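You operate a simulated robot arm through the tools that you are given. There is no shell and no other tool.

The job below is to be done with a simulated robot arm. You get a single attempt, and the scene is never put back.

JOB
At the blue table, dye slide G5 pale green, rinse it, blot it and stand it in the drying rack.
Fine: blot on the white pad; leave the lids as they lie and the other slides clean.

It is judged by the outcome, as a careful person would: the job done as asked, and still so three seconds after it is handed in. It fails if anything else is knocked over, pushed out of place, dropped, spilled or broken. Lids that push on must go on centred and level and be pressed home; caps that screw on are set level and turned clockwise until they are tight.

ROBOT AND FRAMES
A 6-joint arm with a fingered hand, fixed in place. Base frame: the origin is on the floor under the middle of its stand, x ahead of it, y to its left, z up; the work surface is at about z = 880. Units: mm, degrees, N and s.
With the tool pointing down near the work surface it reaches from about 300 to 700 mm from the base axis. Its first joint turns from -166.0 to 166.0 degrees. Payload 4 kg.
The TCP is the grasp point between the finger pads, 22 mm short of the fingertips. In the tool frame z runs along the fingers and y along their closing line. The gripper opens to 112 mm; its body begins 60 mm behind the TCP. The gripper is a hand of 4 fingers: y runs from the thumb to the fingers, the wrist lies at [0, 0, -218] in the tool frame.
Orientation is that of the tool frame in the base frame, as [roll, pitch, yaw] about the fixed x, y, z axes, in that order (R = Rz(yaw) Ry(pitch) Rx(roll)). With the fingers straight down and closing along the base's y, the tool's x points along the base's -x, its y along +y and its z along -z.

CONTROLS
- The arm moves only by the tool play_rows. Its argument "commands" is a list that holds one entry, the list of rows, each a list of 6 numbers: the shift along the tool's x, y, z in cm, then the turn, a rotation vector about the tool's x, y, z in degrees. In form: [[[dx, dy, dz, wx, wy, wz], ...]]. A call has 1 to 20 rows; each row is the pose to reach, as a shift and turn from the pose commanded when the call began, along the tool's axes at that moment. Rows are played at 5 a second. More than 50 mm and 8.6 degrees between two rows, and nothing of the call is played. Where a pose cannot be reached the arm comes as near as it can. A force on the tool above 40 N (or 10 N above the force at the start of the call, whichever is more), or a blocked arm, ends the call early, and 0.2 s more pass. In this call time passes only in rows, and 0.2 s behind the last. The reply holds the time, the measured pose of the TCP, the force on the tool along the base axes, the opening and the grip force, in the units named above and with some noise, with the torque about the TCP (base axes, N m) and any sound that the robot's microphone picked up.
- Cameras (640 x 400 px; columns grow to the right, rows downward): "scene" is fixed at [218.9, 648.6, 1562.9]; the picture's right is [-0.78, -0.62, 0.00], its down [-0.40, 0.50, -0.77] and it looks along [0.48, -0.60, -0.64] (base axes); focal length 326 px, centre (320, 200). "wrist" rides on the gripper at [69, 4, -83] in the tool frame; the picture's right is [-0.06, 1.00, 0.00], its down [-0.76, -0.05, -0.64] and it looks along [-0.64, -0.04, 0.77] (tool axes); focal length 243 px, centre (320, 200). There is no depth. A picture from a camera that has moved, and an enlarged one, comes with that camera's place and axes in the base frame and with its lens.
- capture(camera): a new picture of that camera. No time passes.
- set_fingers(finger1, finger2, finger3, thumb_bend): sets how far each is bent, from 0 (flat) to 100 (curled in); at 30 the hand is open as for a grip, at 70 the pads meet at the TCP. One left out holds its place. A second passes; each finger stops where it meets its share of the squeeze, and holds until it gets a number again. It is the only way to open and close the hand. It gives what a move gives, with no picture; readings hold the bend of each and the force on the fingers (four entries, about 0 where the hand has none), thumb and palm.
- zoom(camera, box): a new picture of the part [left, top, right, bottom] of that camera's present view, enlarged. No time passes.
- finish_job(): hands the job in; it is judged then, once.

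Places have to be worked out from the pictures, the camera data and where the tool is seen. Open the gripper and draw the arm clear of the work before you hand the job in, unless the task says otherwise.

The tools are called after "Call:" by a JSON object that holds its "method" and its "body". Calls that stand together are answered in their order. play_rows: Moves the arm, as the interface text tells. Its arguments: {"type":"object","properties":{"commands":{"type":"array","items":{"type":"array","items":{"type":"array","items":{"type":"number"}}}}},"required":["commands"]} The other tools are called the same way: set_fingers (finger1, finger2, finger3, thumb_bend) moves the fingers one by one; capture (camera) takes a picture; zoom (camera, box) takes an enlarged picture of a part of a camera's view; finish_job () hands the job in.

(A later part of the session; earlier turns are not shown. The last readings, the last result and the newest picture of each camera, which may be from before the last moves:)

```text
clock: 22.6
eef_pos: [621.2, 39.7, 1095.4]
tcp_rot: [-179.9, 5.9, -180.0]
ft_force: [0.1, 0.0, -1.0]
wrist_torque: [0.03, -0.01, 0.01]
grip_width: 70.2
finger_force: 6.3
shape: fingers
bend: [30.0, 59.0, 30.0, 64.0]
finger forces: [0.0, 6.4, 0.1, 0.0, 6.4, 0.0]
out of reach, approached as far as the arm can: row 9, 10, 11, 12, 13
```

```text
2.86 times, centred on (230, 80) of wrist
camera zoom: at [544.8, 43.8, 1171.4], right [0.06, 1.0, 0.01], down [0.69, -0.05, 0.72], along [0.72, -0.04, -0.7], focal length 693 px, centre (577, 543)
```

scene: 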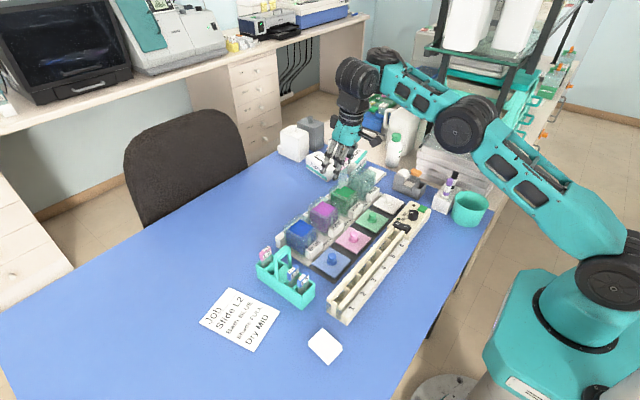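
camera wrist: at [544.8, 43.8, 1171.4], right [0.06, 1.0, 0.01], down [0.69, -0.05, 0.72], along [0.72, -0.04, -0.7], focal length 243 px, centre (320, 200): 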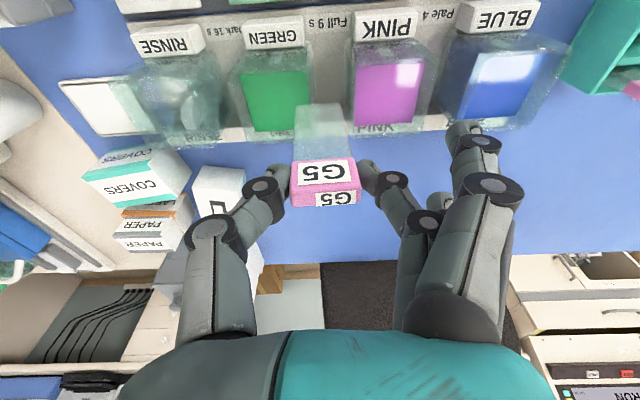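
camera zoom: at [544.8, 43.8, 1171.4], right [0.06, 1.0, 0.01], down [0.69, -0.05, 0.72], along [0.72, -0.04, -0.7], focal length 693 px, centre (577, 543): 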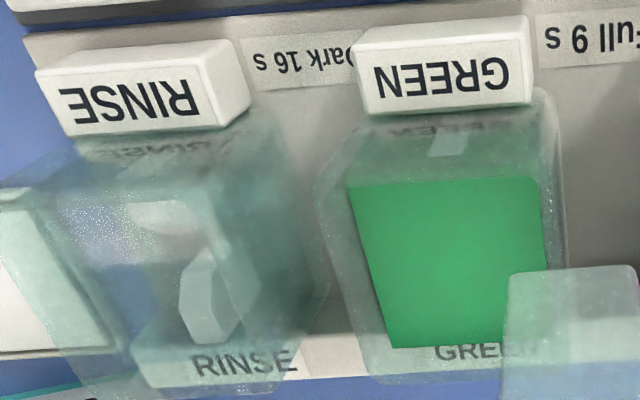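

The liquid surface is at about z=945 and spans x 620–674, y −31 to +29, so the green bath's centre is [647, −1]. The arm seems to dislike leaning the tool to its right, so I add a 4° lean the other way while moving over the green bath at a safe height.

Call:
{"method": "play_rows", "body": {"commands": [[[-0.7, -1.3, 0.5, 1.3, 0, 0], [-1.5, -2.7, 1.0, 2.6, 0, 0], [-2.2, -4.1, 1.7, 4, 0, 0], [-2.2, -4.1, 1.7, 4, 0, 0], [-2.2, -4.1, 1.7, 4, 0, 0]]]}}

Call:
{"method": "capture", "body": {"camera": "wrist"}}

Call:
{"method": "zoom", "body": {"camera": "scene", "box": [300, 130, 420, 230]}}

```text
clock: 23.8
eef_pos: [644.1, -0.2, 1082.1]
tcp_rot: [-175.9, 6.0, -180.0]
ft_force: [0.3, -0.3, -0.4]
wrist_torque: [0.0, -0.01, 0.02]
grip_width: 69.8
finger_force: 6.3
shape: fingers
bend: [30.0, 59.0, 30.0, 64.0]
finger forces: [0.0, 6.5, 0.0, 0.0, 6.4, 0.1]
```

```text
taken
camera wrist: at [567.5, 9.9, 1157.0], right [0.07, 1.0, -0.06], down [0.69, 0.0, 0.72], along [0.72, -0.1, -0.69], focal length 243 px, centre (320, 200)
```

wrist: 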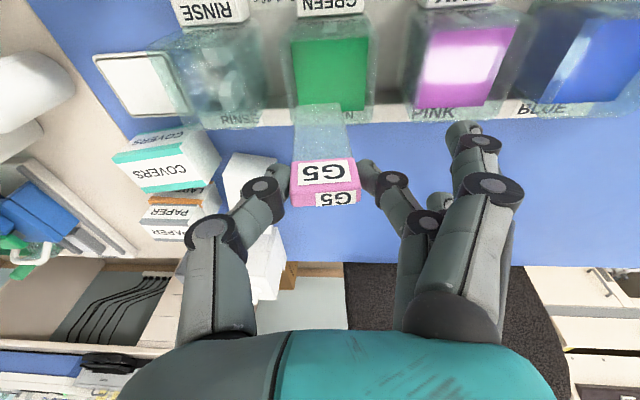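

```text
4.00 times, centred on (360, 180) of scene
camera zoom: at [218.9, 648.6, 1562.9], right [-0.78, -0.62, 0.0], down [-0.4, 0.5, -0.77], along [0.48, -0.6, -0.64], focal length 1302 px, centre (160, 280)
```

zoom: 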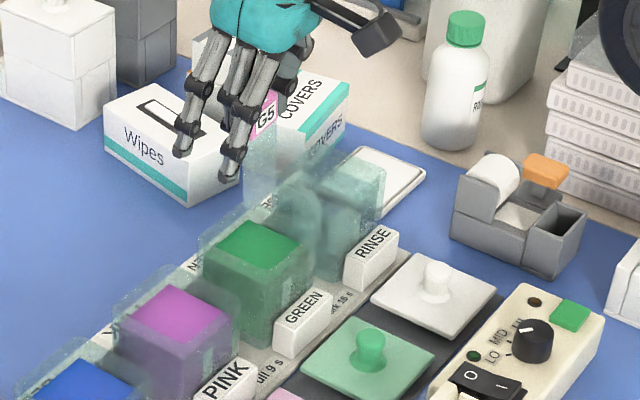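

That worked: the pose was reached at [644, 0, 1082] with no warning. I zoom on the wrist view to place the green bath's opening precisely against the slide.

Call:
{"method": "zoom", "body": {"camera": "wrist", "box": [240, 0, 440, 130]}}

Call:
{"method": "zoom", "body": {"camera": "wrist", "box": [140, 0, 340, 130]}}

Call:
{"method": "zoom", "body": {"camera": "wrist", "box": [250, 90, 410, 220]}}

```text
3.08 times, centred on (340, 65) of wrist
camera zoom: at [567.5, 9.9, 1157.0], right [0.07, 1.0, -0.06], down [0.69, 0.0, 0.72], along [0.72, -0.1, -0.69], focal length 746 px, centre (258, 615)
```

zoom: 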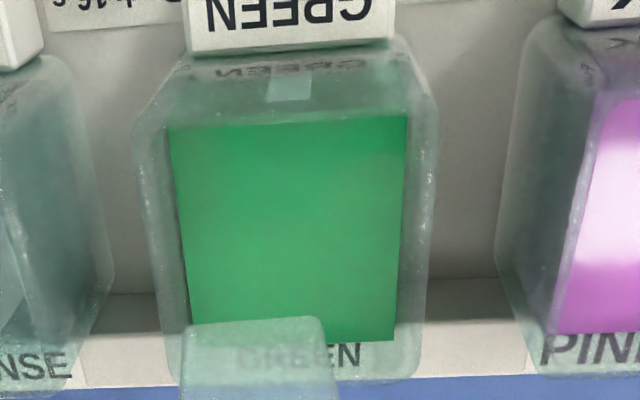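

```text
3.08 times, centred on (240, 65) of wrist
camera zoom: at [567.5, 9.9, 1157.0], right [0.07, 1.0, -0.06], down [0.69, 0.0, 0.72], along [0.72, -0.1, -0.69], focal length 746 px, centre (566, 615)
```

zoom: 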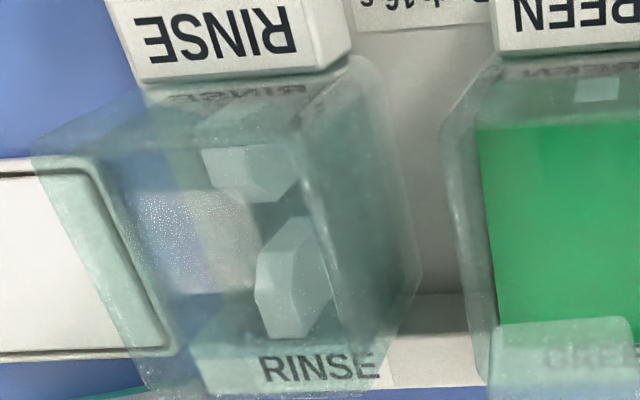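

```text
3.08 times, centred on (330, 155) of wrist
camera zoom: at [567.5, 9.9, 1157.0], right [0.07, 1.0, -0.06], down [0.69, 0.0, 0.72], along [0.72, -0.1, -0.69], focal length 746 px, centre (289, 338)
```

zoom: 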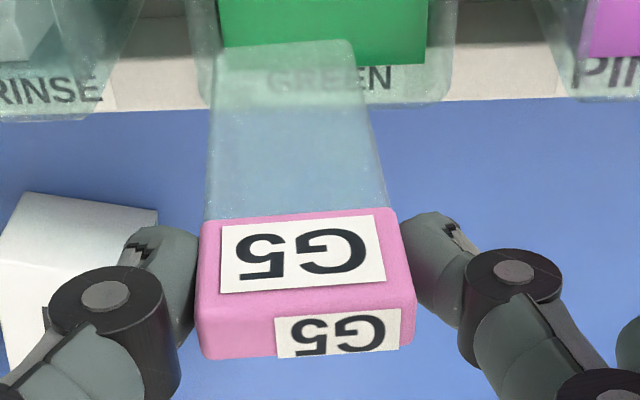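

The green opening is centred at about [644, −2]. The slide's bottom edge is at about [645, −8], so I shift +5 mm in y and lower to z≈1050, with the slide's bottom just above the liquid. Then I check before dipping.

Call:
{"method": "play_rows", "body": {"commands": [[[0.11, 0.24, 1.05, 0, 0, 0], [0.22, 0.48, 2.1, 0, 0, 0], [0.334, 0.726, 3.14, 0, 0, 0], [0.334, 0.726, 3.14, 0, 0, 0]]]}}

Call:
{"method": "zoom", "body": {"camera": "wrist", "box": [230, 10, 430, 170]}}

Call:
{"method": "zoom", "body": {"camera": "scene", "box": [320, 140, 400, 220]}}

```text
clock: 24.8
eef_pos: [643.7, 4.1, 1047.0]
tcp_rot: [-176.0, 6.1, -180.0]
ft_force: [0.2, 0.1, -0.2]
wrist_torque: [-0.02, 0.01, 0.02]
grip_width: 69.8
finger_force: 6.5
shape: fingers
bend: [30.0, 59.0, 30.0, 64.0]
finger forces: [0.0, 6.4, 0.0, 0.0, 6.3, 0.0]
```

```text
2.50 times, centred on (330, 90) of wrist
camera zoom: at [567.4, 14.1, 1122.9], right [0.07, 1.0, -0.06], down [0.69, 0.0, 0.72], along [0.72, -0.1, -0.69], focal length 606 px, centre (295, 475)
```

zoom: 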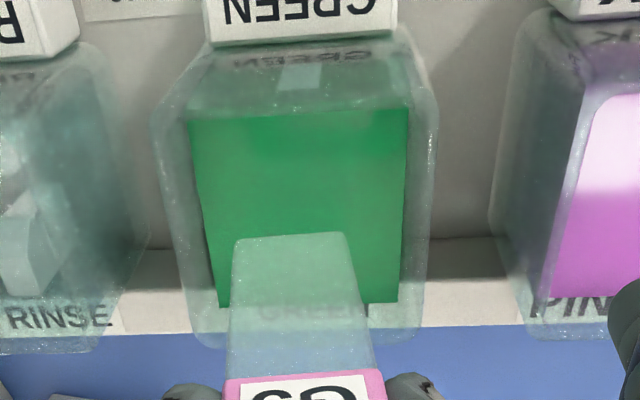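

```text
5.00 times, centred on (360, 180) of scene
camera zoom: at [218.9, 648.6, 1562.9], right [-0.78, -0.62, 0.0], down [-0.4, 0.5, -0.77], along [0.48, -0.6, -0.64], focal length 1628 px, centre (120, 300)
```

zoom: 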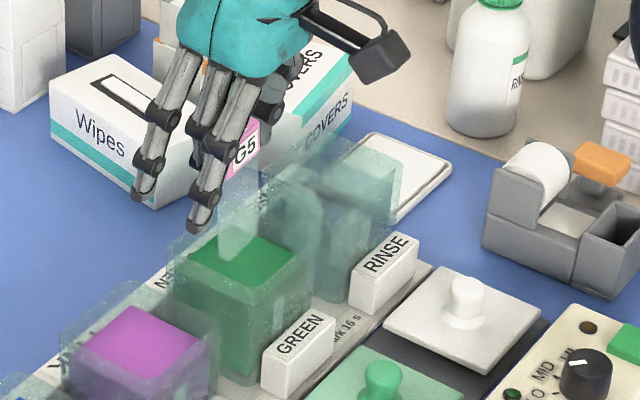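

The slide's bottom edge is at about [645, −5, 955], over the middle of the green liquid, and the slide hangs upright. I dip it to about 47 mm depth and hold; with the lift, the total time in the dye will be about 4.5 s for pale.

Call:
{"method": "play_rows", "body": {"commands": [[[0.23, 0.156, 2.18, 0, 0, 0], [0.46, 0.313, 4.36, 0, 0, 0], [0.596, 0.405, 5.65, 0, 0, 0], [0.596, 0.405, 5.65, 0, 0, 0], [0.596, 0.405, 5.65, 0, 0, 0], [0.596, 0.405, 5.65, 0, 0, 0], [0.596, 0.405, 5.65, 0, 0, 0], [0.596, 0.405, 5.65, 0, 0, 0], [0.596, 0.405, 5.65, 0, 0, 0], [0.596, 0.405, 5.65, 0, 0, 0], [0.596, 0.405, 5.65, 0, 0, 0], [0.596, 0.405, 5.65, 0, 0, 0], [0.596, 0.405, 5.65, 0, 0, 0], [0.596, 0.405, 5.65, 0, 0, 0], [0.596, 0.405, 5.65, 0, 0, 0], [0.596, 0.405, 5.65, 0, 0, 0], [0.596, 0.405, 5.65, 0, 0, 0], [0.596, 0.405, 5.65, 0, 0, 0], [0.596, 0.405, 5.65, 0, 0, 0]]]}}

```text
clock: 28.8
eef_pos: [657.0, 2.9, 994.0]
tcp_rot: [-175.8, 6.0, -180.0]
ft_force: [-0.1, 0.8, -0.6]
wrist_torque: [0.01, 0.02, 0.02]
grip_width: 69.6
finger_force: 6.3
shape: fingers
bend: [30.0, 60.0, 30.0, 65.0]
finger forces: [0.0, 6.4, 0.0, 0.0, 6.3, 0.0]
out of reach, approached as far as the arm can: row 1, 2, 3, 4, 5, 6, 7, 8, 9, 10, 11, 12, 13, 14, 15, 16, 17, 18, 19
```

The arm drifted to x=657 because of reach limits at this lean, but the slide is still well inside the bath with no contact force. It has been in for about 3.9 s, so I lift it straight out now.

Call:
{"method": "play_rows", "body": {"commands": [[[-0.26, -0.178, -2.48, 0, 0, 0], [-0.52, -0.356, -4.96, 0, 0, 0], [-0.73, -0.5, -6.94, 0, 0, 0], [-0.9, -0.62, -8.6, 0, 0, 0], [-0.9, -0.62, -8.6, 0, 0, 0]]]}}

Call:
{"method": "capture", "body": {"camera": "wrist"}}

Call:
{"method": "zoom", "body": {"camera": "scene", "box": [310, 120, 410, 220]}}

Call:
{"method": "zoom", "body": {"camera": "wrist", "box": [240, 60, 420, 220]}}

```text
clock: 30.0
eef_pos: [655.8, 2.5, 1081.4]
tcp_rot: [-175.8, 6.0, -179.9]
ft_force: [-0.3, 0.4, -1.5]
wrist_torque: [0.01, 0.02, 0.0]
grip_width: 69.9
finger_force: 6.8
shape: fingers
bend: [30.0, 60.0, 30.0, 65.0]
finger forces: [0.0, 6.4, 0.1, 0.0, 6.3, 0.0]
```

```text
taken
camera wrist: at [578.6, 13.6, 1156.1], right [0.07, 1.0, -0.06], down [0.69, 0.0, 0.72], along [0.72, -0.1, -0.69], focal length 243 px, centre (320, 200)
```

wrist: 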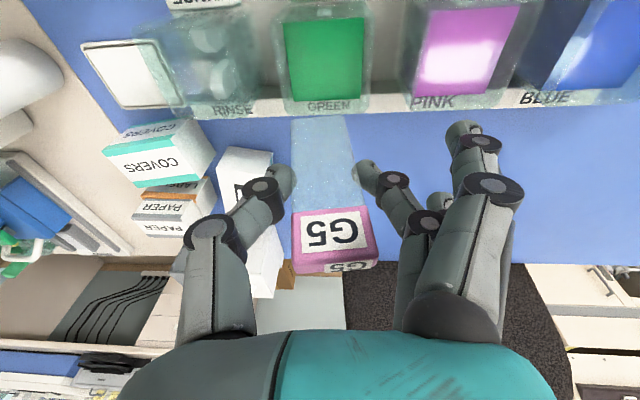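

```text
4.00 times, centred on (360, 170) of scene
camera zoom: at [218.9, 648.6, 1562.9], right [-0.78, -0.62, 0.0], down [-0.4, 0.5, -0.77], along [0.48, -0.6, -0.64], focal length 1302 px, centre (160, 320)
```

zoom: 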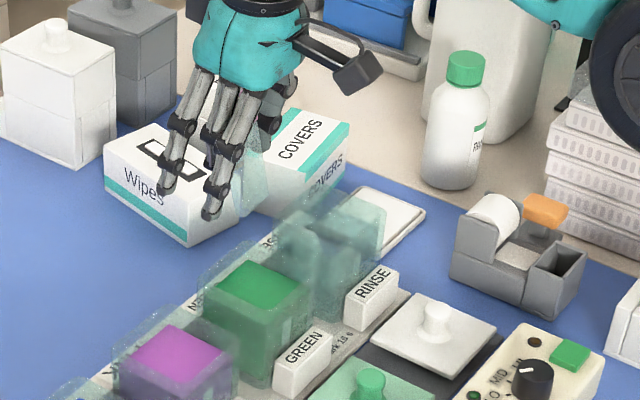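

```text
2.50 times, centred on (330, 140) of wrist
camera zoom: at [578.6, 13.6, 1156.1], right [0.07, 1.0, -0.06], down [0.69, 0.0, 0.72], along [0.72, -0.1, -0.69], focal length 606 px, centre (295, 350)
```

zoom: 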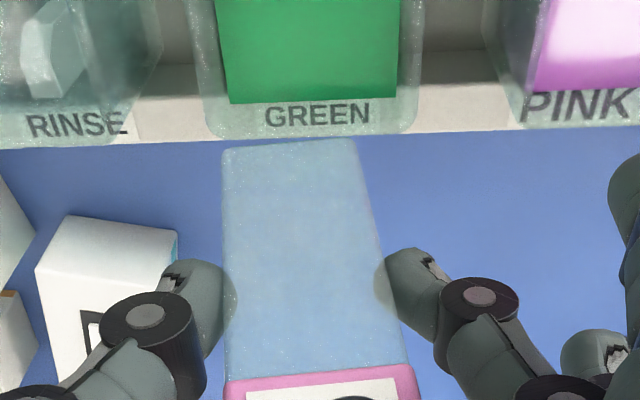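

This is unexpected: the slide has been pushed up about 36 mm in the grip, so the fingers now hold the glass, and it doesn't look green. Something stopped it near the liquid surface. I examine the slide and the bath more closely before doing anything else.

Call:
{"method": "zoom", "body": {"camera": "wrist", "box": [270, 0, 390, 120]}}

Call:
{"method": "zoom", "body": {"camera": "wrist", "box": [270, 100, 390, 280]}}

Call:
{"method": "zoom", "body": {"camera": "scene", "box": [350, 140, 390, 175]}}

Call:
{"method": "zoom", "body": {"camera": "scene", "box": [345, 165, 395, 215]}}

```text
3.33 times, centred on (330, 60) of wrist
camera zoom: at [578.6, 13.6, 1156.1], right [0.07, 1.0, -0.06], down [0.69, 0.0, 0.72], along [0.72, -0.1, -0.69], focal length 809 px, centre (287, 667)
```

zoom: 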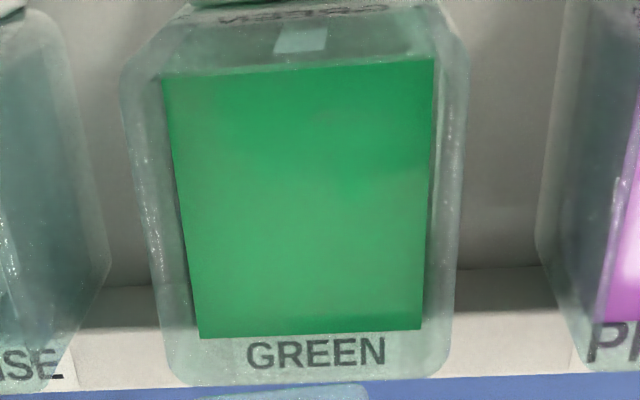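

```text
2.22 times, centred on (330, 190) of wrist
camera zoom: at [578.6, 13.6, 1156.1], right [0.07, 1.0, -0.06], down [0.69, 0.0, 0.72], along [0.72, -0.1, -0.69], focal length 539 px, centre (298, 222)
```

zoom: 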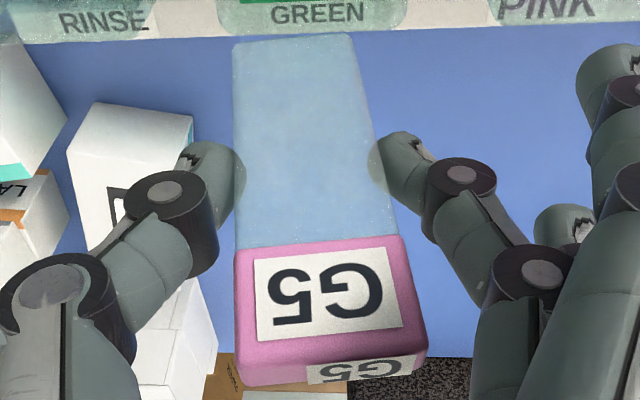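

```text
11.43 times, centred on (370, 158) of scene
camera zoom: at [218.9, 648.6, 1562.9], right [-0.78, -0.62, 0.0], down [-0.4, 0.5, -0.77], along [0.48, -0.6, -0.64], focal length 3721 px, centre (-251, 686)
```

zoom: 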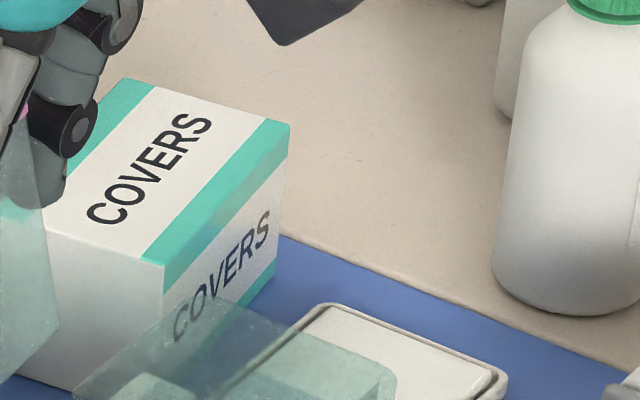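

```text
8.00 times, centred on (370, 190) of scene
camera zoom: at [218.9, 648.6, 1562.9], right [-0.78, -0.62, 0.0], down [-0.4, 0.5, -0.77], along [0.48, -0.6, -0.64], focal length 2604 px, centre (-80, 280)
```

zoom: 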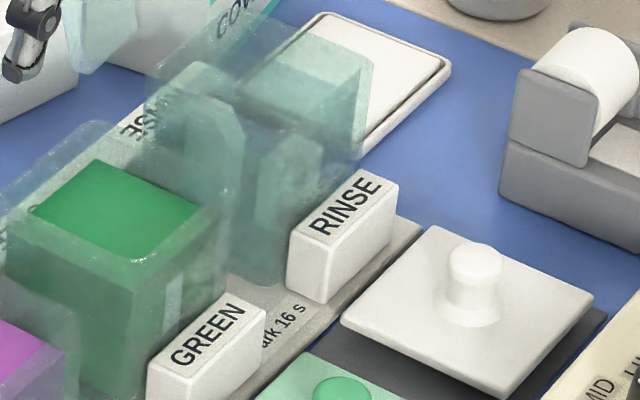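

I need to know whether the glass took any dye, so I zoom tightly on the slide from the scene camera and on the clean slides in the carrier for comparison.

Call:
{"method": "zoom", "body": {"camera": "scene", "box": [355, 145, 380, 180]}}

Call:
{"method": "zoom", "body": {"camera": "scene", "box": [255, 240, 315, 290]}}

Call:
{"method": "zoom", "body": {"camera": "wrist", "box": [290, 110, 370, 215]}}

```text
11.43 times, centred on (368, 162) of scene
camera zoom: at [218.9, 648.6, 1562.9], right [-0.78, -0.62, 0.0], down [-0.4, 0.5, -0.77], along [0.48, -0.6, -0.64], focal length 3721 px, centre (-223, 629)
```

zoom: 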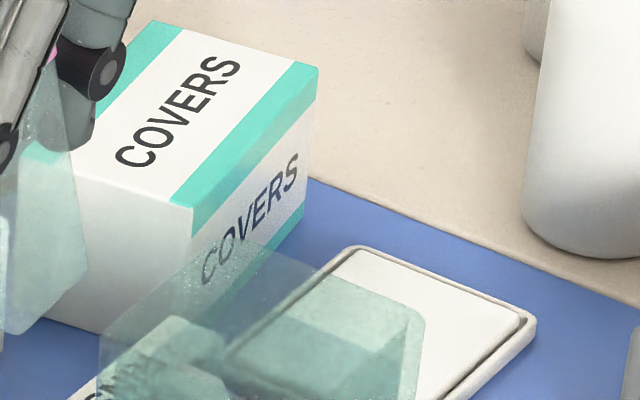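

```text
8.00 times, centred on (285, 265) of scene
camera zoom: at [218.9, 648.6, 1562.9], right [-0.78, -0.62, 0.0], down [-0.4, 0.5, -0.77], along [0.48, -0.6, -0.64], focal length 2604 px, centre (600, -320)
```

zoom: 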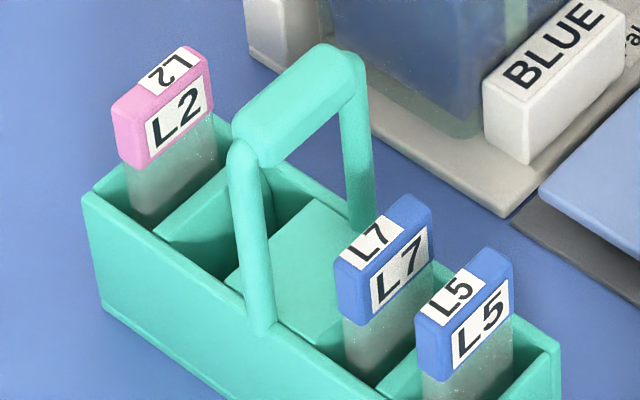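

```text
3.81 times, centred on (330, 162) of wrist
camera zoom: at [578.6, 13.6, 1156.1], right [0.07, 1.0, -0.06], down [0.69, 0.0, 0.72], along [0.72, -0.1, -0.69], focal length 924 px, centre (282, 343)
```

zoom: 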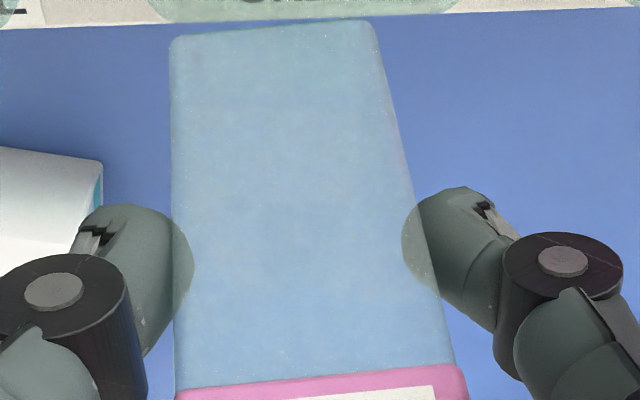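

The clear rinse bath shows two block-like shapes inside it. They may be guide ribs, and the slide could have landed on one when the arm drifted to x=657. I zoom in on the rinse bath from both cameras.

Call:
{"method": "zoom", "body": {"camera": "scene", "box": [360, 160, 400, 200]}}

Call:
{"method": "zoom", "body": {"camera": "wrist", "box": [150, 0, 270, 120]}}

Call:
{"method": "zoom", "body": {"camera": "scene", "box": [280, 205, 330, 255]}}

```text
10.00 times, centred on (380, 180) of scene
camera zoom: at [218.9, 648.6, 1562.9], right [-0.78, -0.62, 0.0], down [-0.4, 0.5, -0.77], along [0.48, -0.6, -0.64], focal length 3256 px, centre (-280, 400)
```

zoom: 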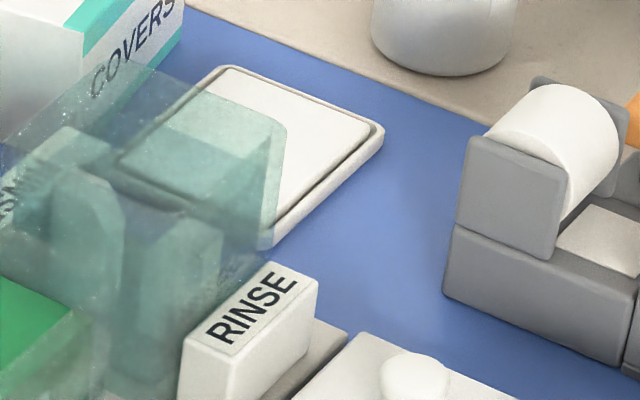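

```text
3.33 times, centred on (210, 60) of wrist
camera zoom: at [578.6, 13.6, 1156.1], right [0.07, 1.0, -0.06], down [0.69, 0.0, 0.72], along [0.72, -0.1, -0.69], focal length 809 px, centre (687, 667)
```

zoom: 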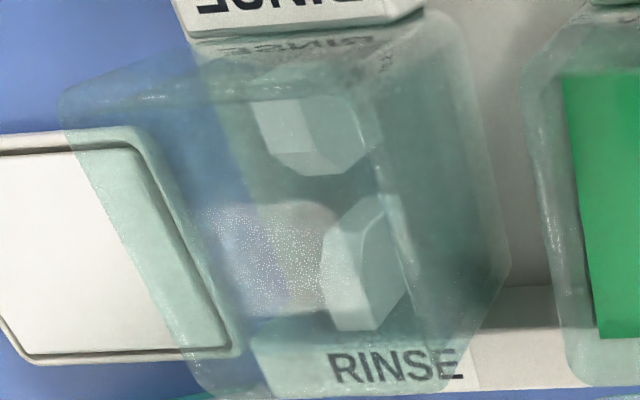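

```text
8.00 times, centred on (305, 230) of scene
camera zoom: at [218.9, 648.6, 1562.9], right [-0.78, -0.62, 0.0], down [-0.4, 0.5, -0.77], along [0.48, -0.6, -0.64], focal length 2604 px, centre (440, -40)
```

zoom: 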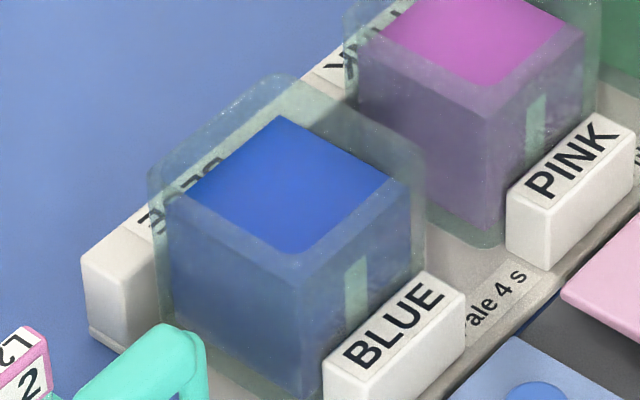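

The rinse bath does have ribs on its near and far walls, with noses at about x=630 and x=650 and tops near the liquid level. When the arm drifted to x=657 the slide landed on the far rib and never went into the dye. I bring the hand back to vertical, where reach is dependable, and compare the glass with how it looked before.

Call:
{"method": "play_rows", "body": {"commands": [[[0.6, 0.7, -1.0, -1.0, 1.5, -0.05], [1.5, 1.8, -1.8, -2.0, 3.0, -0.1], [2.5, 2.9, -2.3, -3.0, 4.5, -0.16], [3.37, 3.82, -2.64, -4, 6, -0.21], [3.37, 3.82, -2.64, -4, 6, -0.21], [3.37, 3.82, -2.64, -4, 6, -0.21]]]}}

Call:
{"method": "capture", "body": {"camera": "wrist"}}

Call:
{"method": "zoom", "body": {"camera": "wrist", "box": [230, 60, 430, 260]}}

Call:
{"method": "zoom", "body": {"camera": "scene", "box": [310, 110, 410, 200]}}

```text
clock: 31.4
eef_pos: [620.6, 43.9, 1100.8]
tcp_rot: [-179.9, -0.1, 180.0]
ft_force: [-0.5, -0.2, -0.4]
wrist_torque: [0.02, -0.03, -0.01]
grip_width: 69.8
finger_force: 7.0
shape: fingers
bend: [30.0, 60.0, 30.0, 65.0]
finger forces: [0.1, 6.3, 0.1, 0.0, 6.3, 0.0]
```

```text
taken
camera wrist: at [552.3, 48.9, 1184.6], right [0.06, 1.0, 0.0], down [0.76, -0.05, 0.64], along [0.64, -0.04, -0.77], focal length 243 px, centre (320, 200)
```

wrist: 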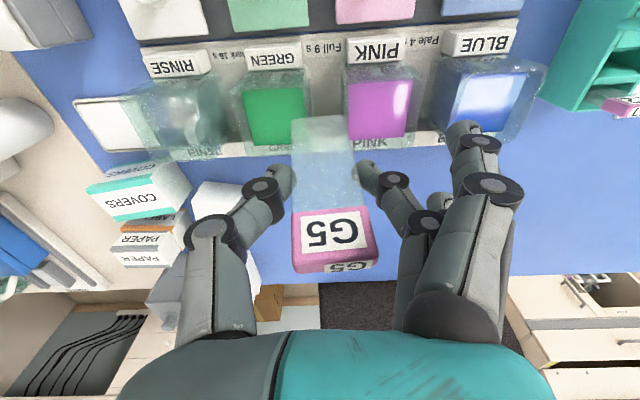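

```text
2.00 times, centred on (330, 160) of wrist
camera zoom: at [552.3, 48.9, 1184.6], right [0.06, 1.0, 0.0], down [0.76, -0.05, 0.64], along [0.64, -0.04, -0.77], focal length 485 px, centre (300, 280)
```

zoom: 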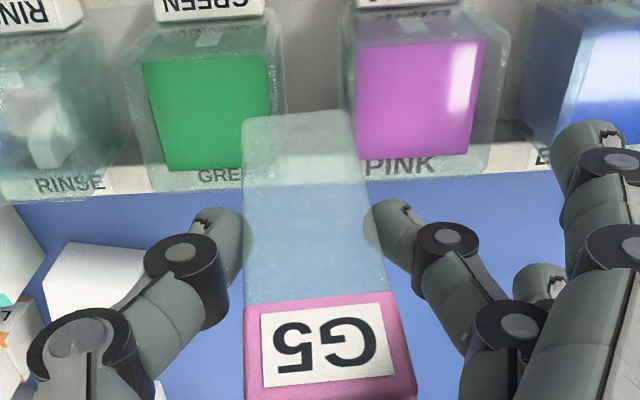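

```text
4.44 times, centred on (360, 155) of scene
camera zoom: at [218.9, 648.6, 1562.9], right [-0.78, -0.62, 0.0], down [-0.4, 0.5, -0.77], along [0.48, -0.6, -0.64], focal length 1447 px, centre (142, 400)
```

zoom: 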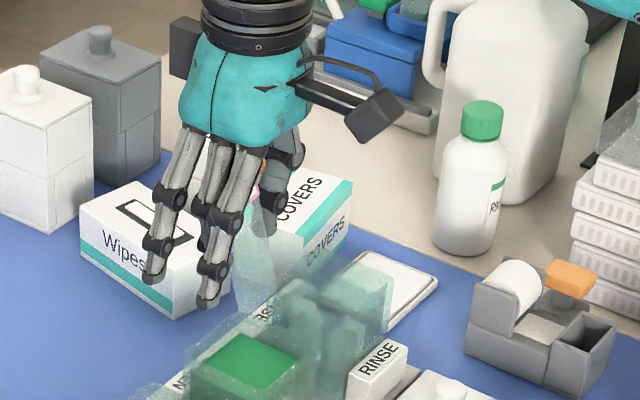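

With the hand vertical the pose is exact, and the glass looks the same pale, clear shade as before the dip, so it has taken no dye. I zoom to measure how the slide sits in the grip now.

Call:
{"method": "zoom", "body": {"camera": "scene", "box": [345, 145, 385, 185]}}

Call:
{"method": "zoom", "body": {"camera": "scene", "box": [320, 190, 450, 330]}}

Call:
{"method": "zoom", "body": {"camera": "scene", "box": [285, 310, 365, 380]}}

```text
10.00 times, centred on (365, 165) of scene
camera zoom: at [218.9, 648.6, 1562.9], right [-0.78, -0.62, 0.0], down [-0.4, 0.5, -0.77], along [0.48, -0.6, -0.64], focal length 3256 px, centre (-130, 550)
```

zoom: 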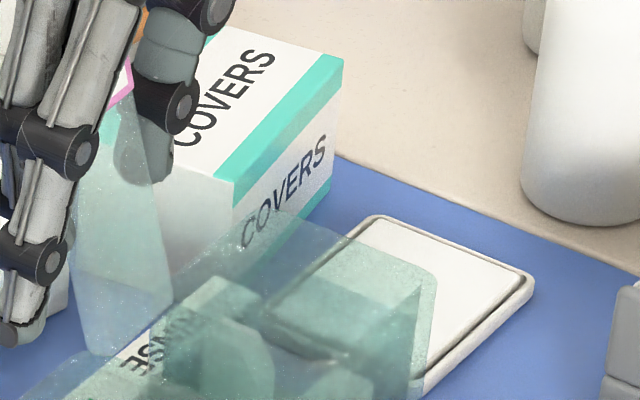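

```text
2.86 times, centred on (385, 260) of scene
camera zoom: at [218.9, 648.6, 1562.9], right [-0.78, -0.62, 0.0], down [-0.4, 0.5, -0.77], along [0.48, -0.6, -0.64], focal length 930 px, centre (134, 29)
```

zoom: 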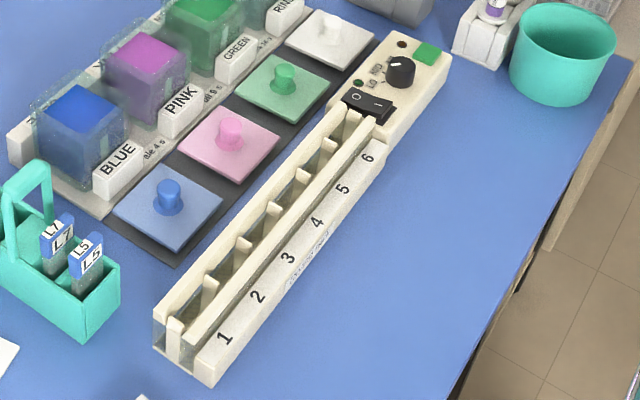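

```text
5.71 times, centred on (325, 345) of scene
camera zoom: at [218.9, 648.6, 1562.9], right [-0.78, -0.62, 0.0], down [-0.4, 0.5, -0.77], along [0.48, -0.6, -0.64], focal length 1860 px, centre (291, -629)
```

zoom: 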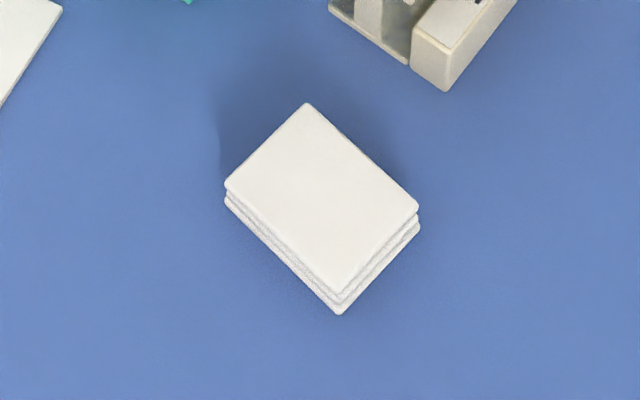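

The slide's bottom is now about 63 mm below the TCP and tilted some 9° toward the base. The stacked white squares at the front are the blotting pad, and the rack's bays run along y near x≈452. I'll stand the clean slide in a rack bay to regrip it by its label, so I move over there for a close look first.

Call:
{"method": "play_rows", "body": {"commands": [[[2.0, 1.2, -0.5, 0, 0, 0], [5.0, 2.9, -1.0, 0, 0, 0], [8.3, 4.9, -1.0, 0, 0, 0], [11.6, 6.8, -1.0, 0, 0, 0], [14.9, 8.8, -1.0, 0, 0, 0], [17.5, 10.2, -1.0, 0, 0, 0], [19.0, 11.0, -1.0, 0, 0, 0], [19.0, 11.0, -1.0, 0, 0, 0]]]}}

Call:
{"method": "capture", "body": {"camera": "wrist"}}

Call:
{"method": "zoom", "body": {"camera": "wrist", "box": [200, 0, 520, 200]}}

Call:
{"method": "zoom", "body": {"camera": "scene", "box": [320, 230, 400, 330]}}

```text
clock: 33.2
eef_pos: [500.3, 166.4, 1173.7]
tcp_rot: [-179.9, -0.1, -180.0]
ft_force: [-0.7, 0.4, -0.2]
wrist_torque: [-0.02, -0.04, 0.01]
grip_width: 69.7
finger_force: 6.2
shape: fingers
bend: [30.0, 60.0, 30.0, 65.0]
finger forces: [0.1, 6.3, 0.0, 0.1, 6.4, 0.0]
out of reach, approached as far as the arm can: row 2, 3, 4, 5, 6, 7, 8
```

```text
taken
camera wrist: at [433.0, 170.6, 1257.1], right [0.06, 1.0, 0.0], down [0.77, -0.05, 0.64], along [0.64, -0.04, -0.77], focal length 243 px, centre (320, 200)
```

wrist: 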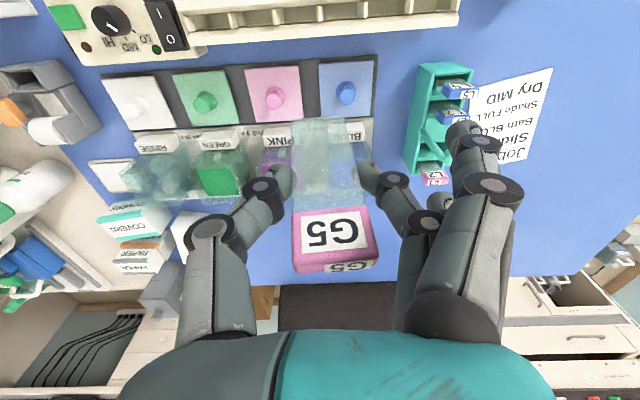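

```text
2.00 times, centred on (360, 100) of wrist
camera zoom: at [433.0, 170.6, 1257.1], right [0.06, 1.0, 0.0], down [0.77, -0.05, 0.64], along [0.64, -0.04, -0.77], focal length 485 px, centre (240, 400)
```

zoom: 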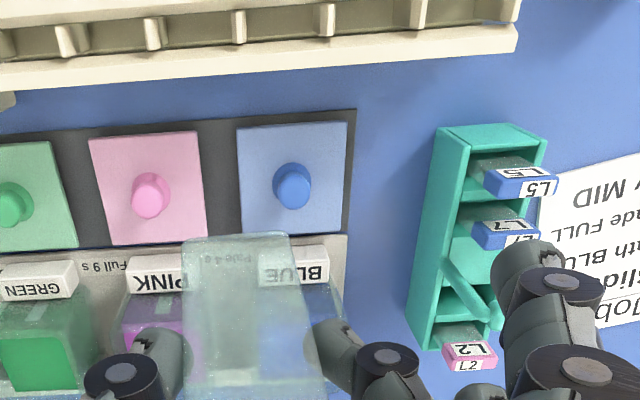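

```text
4.00 times, centred on (360, 280) of scene
camera zoom: at [218.9, 648.6, 1562.9], right [-0.78, -0.62, 0.0], down [-0.4, 0.5, -0.77], along [0.48, -0.6, -0.64], focal length 1302 px, centre (160, -120)
```

zoom: 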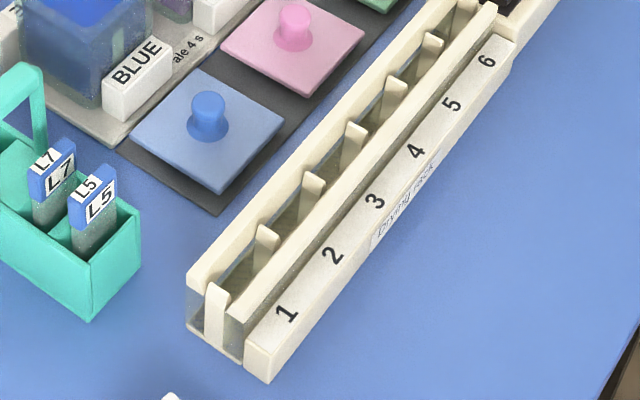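

Even with the tool vertical the arm couldn't go inward and ended at [500, 166, 1174], so its joints may be in a bad posture. I look at the whole arm.

Call:
{"method": "capture", "body": {"camera": "scene"}}

Call:
{"method": "zoom", "body": {"camera": "scene", "box": [300, 0, 640, 330]}}

```text
taken
```

scene: 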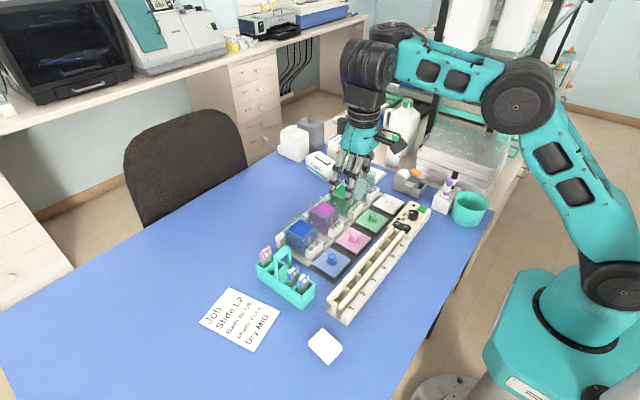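

```text
1.21 times, centred on (470, 165) of scene
camera zoom: at [218.9, 648.6, 1562.9], right [-0.78, -0.62, 0.0], down [-0.4, 0.5, -0.77], along [0.48, -0.6, -0.64], focal length 395 px, centre (138, 242)
```

zoom: 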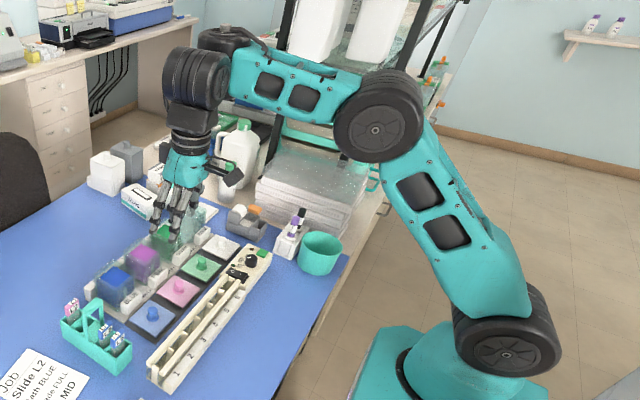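

The arm's elbow is bent normally, so something other than a full stretch is limiting it. I'll go up and back near the starting pose, which was fine, and then test coming down from there over the rack.

Call:
{"method": "play_rows", "body": {"commands": [[[1.5, 0.3, -2.5, 0, 0, 0], [3.5, 0.6, -5.0, 0, 0, 0], [6.0, 1.0, -7.5, 0, 0, 0], [9.0, 1.5, -9.5, 0, 0, 0], [11.5, 2.0, -10.6, 0, 0, 0], [14.0, 2.3, -10.6, 0, 0, 0], [14.0, 2.3, -10.6, 0, 0, 0]]]}}

Call:
{"method": "play_rows", "body": {"commands": [[[-1.0, 0, 3.0, 0, 0, 0], [-2.0, 0, 6.0, 0, 0, 0], [-3.0, 0, 9.0, 0, 0, 0], [-4.0, 0, 12.0, 0, 0, 0], [-5.0, 0, 15.0, 0, 0, 0], [-5.0, 0, 15.0, 0, 0, 0]]]}}

Call:
{"method": "capture", "body": {"camera": "scene"}}

```text
clock: 34.8
eef_pos: [357.4, 191.0, 1279.4]
tcp_rot: [-180.0, 0.0, 180.0]
ft_force: [0.6, 0.3, -1.4]
wrist_torque: [0.02, 0.0, -0.01]
grip_width: 69.6
finger_force: 5.8
shape: fingers
bend: [30.0, 60.0, 30.0, 65.0]
finger forces: [0.0, 6.1, 0.0, 0.1, 6.1, 0.0]
```

```text
clock: 36.2
eef_pos: [410.2, 189.7, 1126.3]
tcp_rot: [-179.9, 0.0, 180.0]
ft_force: [0.5, -0.6, -0.7]
wrist_torque: [0.0, 0.0, 0.01]
grip_width: 69.5
finger_force: 6.0
shape: fingers
bend: [30.0, 60.0, 30.0, 65.0]
finger forces: [0.1, 6.1, 0.0, 0.1, 6.2, 0.0]
```

```text
taken
```

scene: 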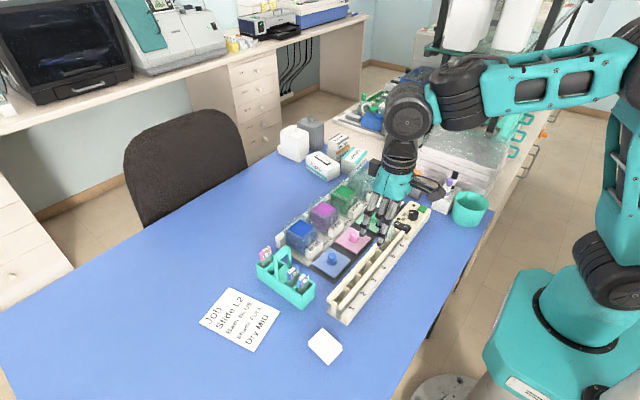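

The pose at [410, 190, 1126] was reached cleanly, so coming from the starting pose avoids the trap. Now I look at the rack from here.

Call:
{"method": "capture", "body": {"camera": "wrist"}}

Call:
{"method": "zoom", "body": {"camera": "wrist", "box": [60, 0, 380, 200]}}

Call:
{"method": "zoom", "body": {"camera": "wrist", "box": [300, 0, 620, 200]}}

```text
taken
camera wrist: at [341.3, 193.7, 1209.7], right [0.06, 1.0, 0.0], down [0.76, -0.05, 0.64], along [0.64, -0.04, -0.77], focal length 243 px, centre (320, 200)
```

wrist: 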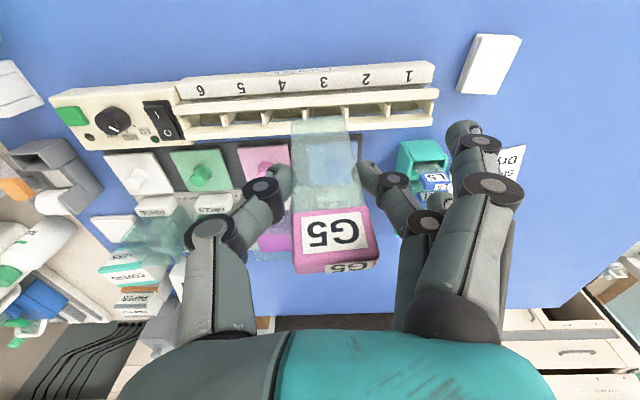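

```text
2.00 times, centred on (220, 100) of wrist
camera zoom: at [341.3, 193.7, 1209.7], right [0.06, 1.0, 0.0], down [0.76, -0.05, 0.64], along [0.64, -0.04, -0.77], focal length 485 px, centre (520, 400)
```

zoom: 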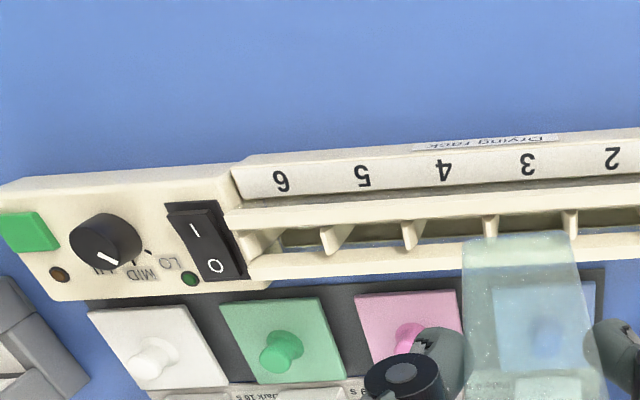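

```text
2.00 times, centred on (460, 100) of wrist
camera zoom: at [341.3, 193.7, 1209.7], right [0.06, 1.0, 0.0], down [0.76, -0.05, 0.64], along [0.64, -0.04, -0.77], focal length 485 px, centre (40, 400)
```

zoom: 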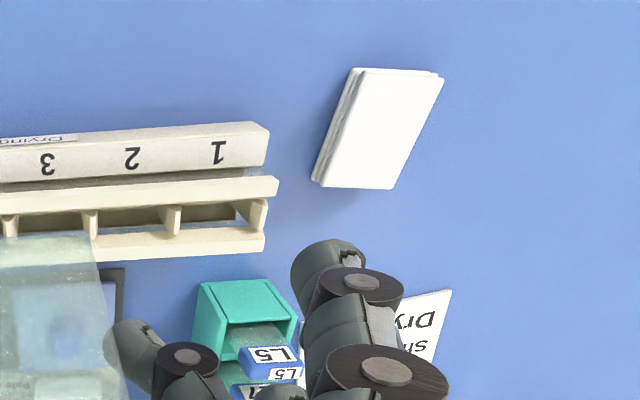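

The rack has two rails with inner edges at x≈436 and 451, tops at z≈935, and dividers every 46 mm, so bay 3's centre is about y=193 and bay 2's about y=239. I measure the slide's tilt in the hand before inserting it.

Call:
{"method": "zoom", "body": {"camera": "scene", "box": [355, 180, 415, 240]}}

Call:
{"method": "zoom", "body": {"camera": "wrist", "box": [250, 90, 410, 290]}}

```text
6.67 times, centred on (385, 210) of scene
camera zoom: at [218.9, 648.6, 1562.9], right [-0.78, -0.62, 0.0], down [-0.4, 0.5, -0.77], along [0.48, -0.6, -0.64], focal length 2170 px, centre (-113, 133)
```

zoom: 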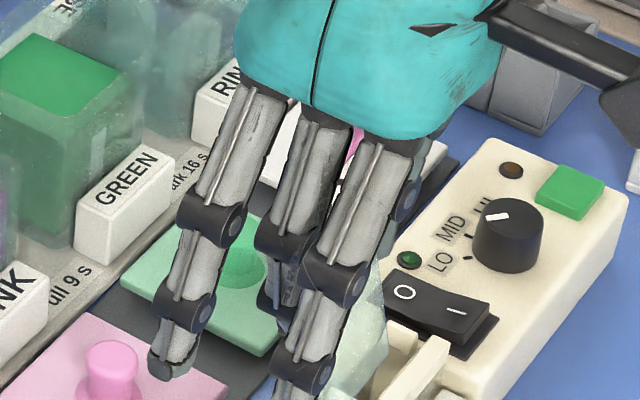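

```text
2.00 times, centred on (330, 190) of wrist
camera zoom: at [341.3, 193.7, 1209.7], right [0.06, 1.0, 0.0], down [0.76, -0.05, 0.64], along [0.64, -0.04, -0.77], focal length 485 px, centre (300, 220)
```

zoom: 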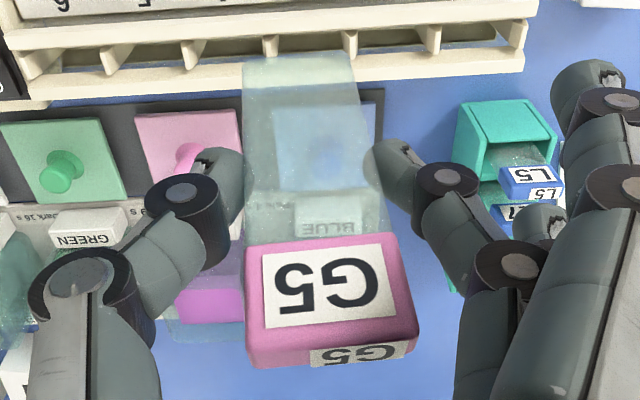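

The slide leans about 7.5° (bottom toward the base) with its bottom edge about 60 mm below the TCP. I lean the hand 7.5° to bring the slide vertical and move over bay 3, keeping the bottom well above the rails.

Call:
{"method": "play_rows", "body": {"commands": [[[-0.9, 0.1, 2.1, 0, -1.9, 0], [-1.8, 0.2, 4.3, 0, -3.8, 0], [-2.7, 0.3, 6.5, 0, -5.7, 0], [-3.6, 0.3, 8.6, 0, -7.5, 0], [-3.6, 0.3, 8.6, 0, -7.5, 0]]]}}

Call:
{"method": "zoom", "body": {"camera": "wrist", "box": [220, 0, 440, 200]}}

Call:
{"method": "zoom", "body": {"camera": "scene", "box": [340, 190, 410, 270]}}

```text
clock: 37.4
eef_pos: [447.5, 194.5, 1046.9]
tcp_rot: [-179.9, 7.7, -180.0]
ft_force: [-0.1, -0.9, -1.5]
wrist_torque: [0.02, 0.0, -0.06]
grip_width: 69.4
finger_force: 5.8
shape: fingers
bend: [30.0, 60.0, 30.0, 65.0]
finger forces: [0.0, 6.1, 0.1, 0.0, 5.9, 0.0]
```

```text
2.00 times, centred on (330, 100) of wrist
camera zoom: at [367.8, 199.0, 1119.4], right [0.06, 1.0, 0.01], down [0.67, -0.05, 0.74], along [0.74, -0.04, -0.68], focal length 485 px, centre (300, 400)
```

zoom: 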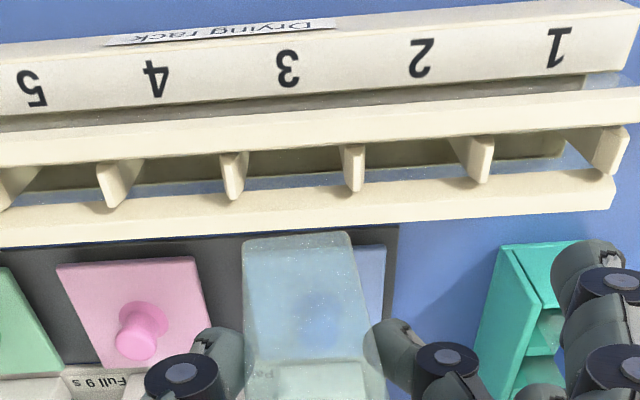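

```text
5.00 times, centred on (375, 230) of scene
camera zoom: at [218.9, 648.6, 1562.9], right [-0.78, -0.62, 0.0], down [-0.4, 0.5, -0.77], along [0.48, -0.6, -0.64], focal length 1628 px, centre (45, 50)
```

zoom: 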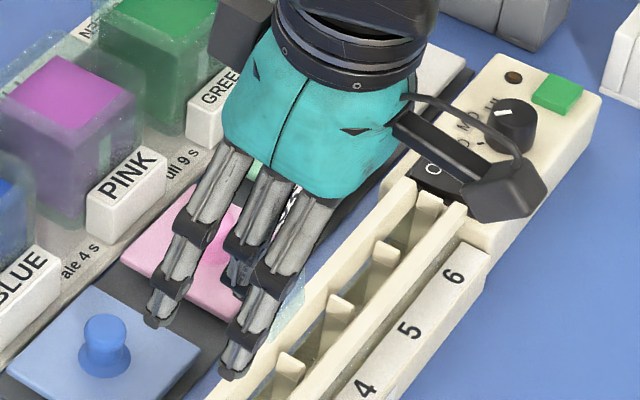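

The slide's bottom edge is at about [442.5, 195, 984] and bay 3's opening is centred at [444.5, 194]. I shift +2 mm in x and lower until the bottom is just above the rails, then check alignment.

Call:
{"method": "play_rows", "body": {"commands": [[[0.08, -0.02, 1.5, 0, 0, 0], [0.25, -0.05, 3.1, 0, 0, 0], [0.42, -0.05, 4.69, 0, 0, 0], [0.42, -0.05, 4.69, 0, 0, 0]]]}}

Call:
{"method": "zoom", "body": {"camera": "wrist", "box": [240, 60, 420, 220]}}

Call:
{"method": "zoom", "body": {"camera": "scene", "box": [340, 210, 410, 280]}}

```text
clock: 38.4
eef_pos: [447.5, 193.6, 997.8]
tcp_rot: [-179.9, 7.4, -180.0]
ft_force: [-0.3, 0.8, -0.6]
wrist_torque: [0.02, -0.01, -0.03]
grip_width: 69.5
finger_force: 5.8
shape: fingers
bend: [30.0, 60.0, 30.0, 65.0]
finger forces: [0.1, 6.0, 0.0, 0.0, 6.0, 0.1]
```

```text
2.50 times, centred on (330, 140) of wrist
camera zoom: at [369.7, 197.3, 1070.5], right [0.06, 1.0, 0.01], down [0.67, -0.05, 0.74], along [0.74, -0.04, -0.68], focal length 606 px, centre (295, 350)
```

zoom: 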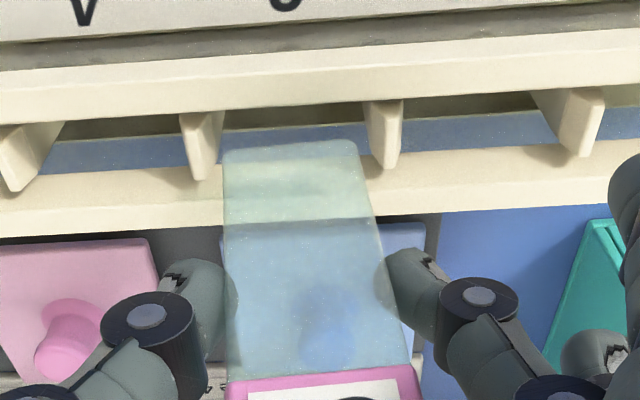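

```text
5.71 times, centred on (375, 245) of scene
camera zoom: at [218.9, 648.6, 1562.9], right [-0.78, -0.62, 0.0], down [-0.4, 0.5, -0.77], along [0.48, -0.6, -0.64], focal length 1860 px, centre (6, -57)
```

zoom: 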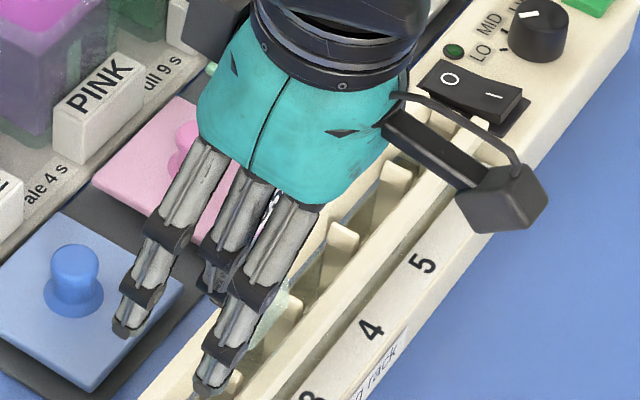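

The slide lines up with the gap in x (443 vs 436–451). It is rotated about 3.6° within its own plane, and the bay leaves only about 3 mm each side in y, so I correct that roll and re-centre before lowering.

Call:
{"method": "play_rows", "body": {"commands": [[[0, -0.08, 0, -1.8, 0, 0], [0, -0.17, 0, -3.5, 0, 0], [0, -0.17, 0, -3.5, 0, 0]]]}}

Call:
{"method": "zoom", "body": {"camera": "wrist", "box": [240, 60, 420, 220]}}

```text
clock: 39.2
eef_pos: [447.6, 191.9, 997.2]
tcp_rot: [176.5, 7.5, -180.0]
ft_force: [-0.2, 0.0, 0.1]
wrist_torque: [-0.03, -0.03, 0.0]
grip_width: 69.7
finger_force: 6.5
shape: fingers
bend: [30.0, 60.0, 30.0, 65.0]
finger forces: [0.0, 6.1, 0.0, 0.0, 6.1, 0.0]
```

```text
2.50 times, centred on (330, 140) of wrist
camera zoom: at [369.5, 190.8, 1070.6], right [0.06, 1.0, 0.07], down [0.67, -0.09, 0.73], along [0.74, 0.01, -0.68], focal length 606 px, centre (295, 350)
```

zoom: 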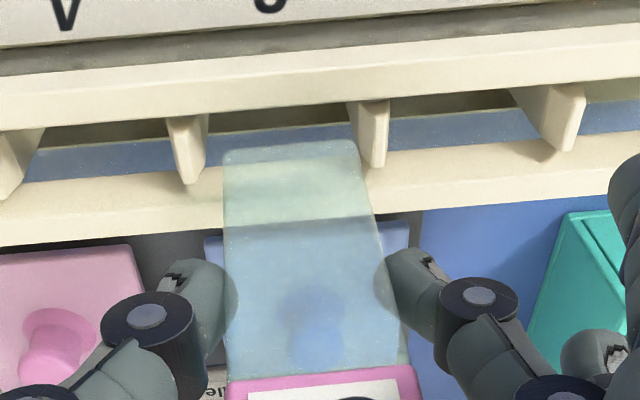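

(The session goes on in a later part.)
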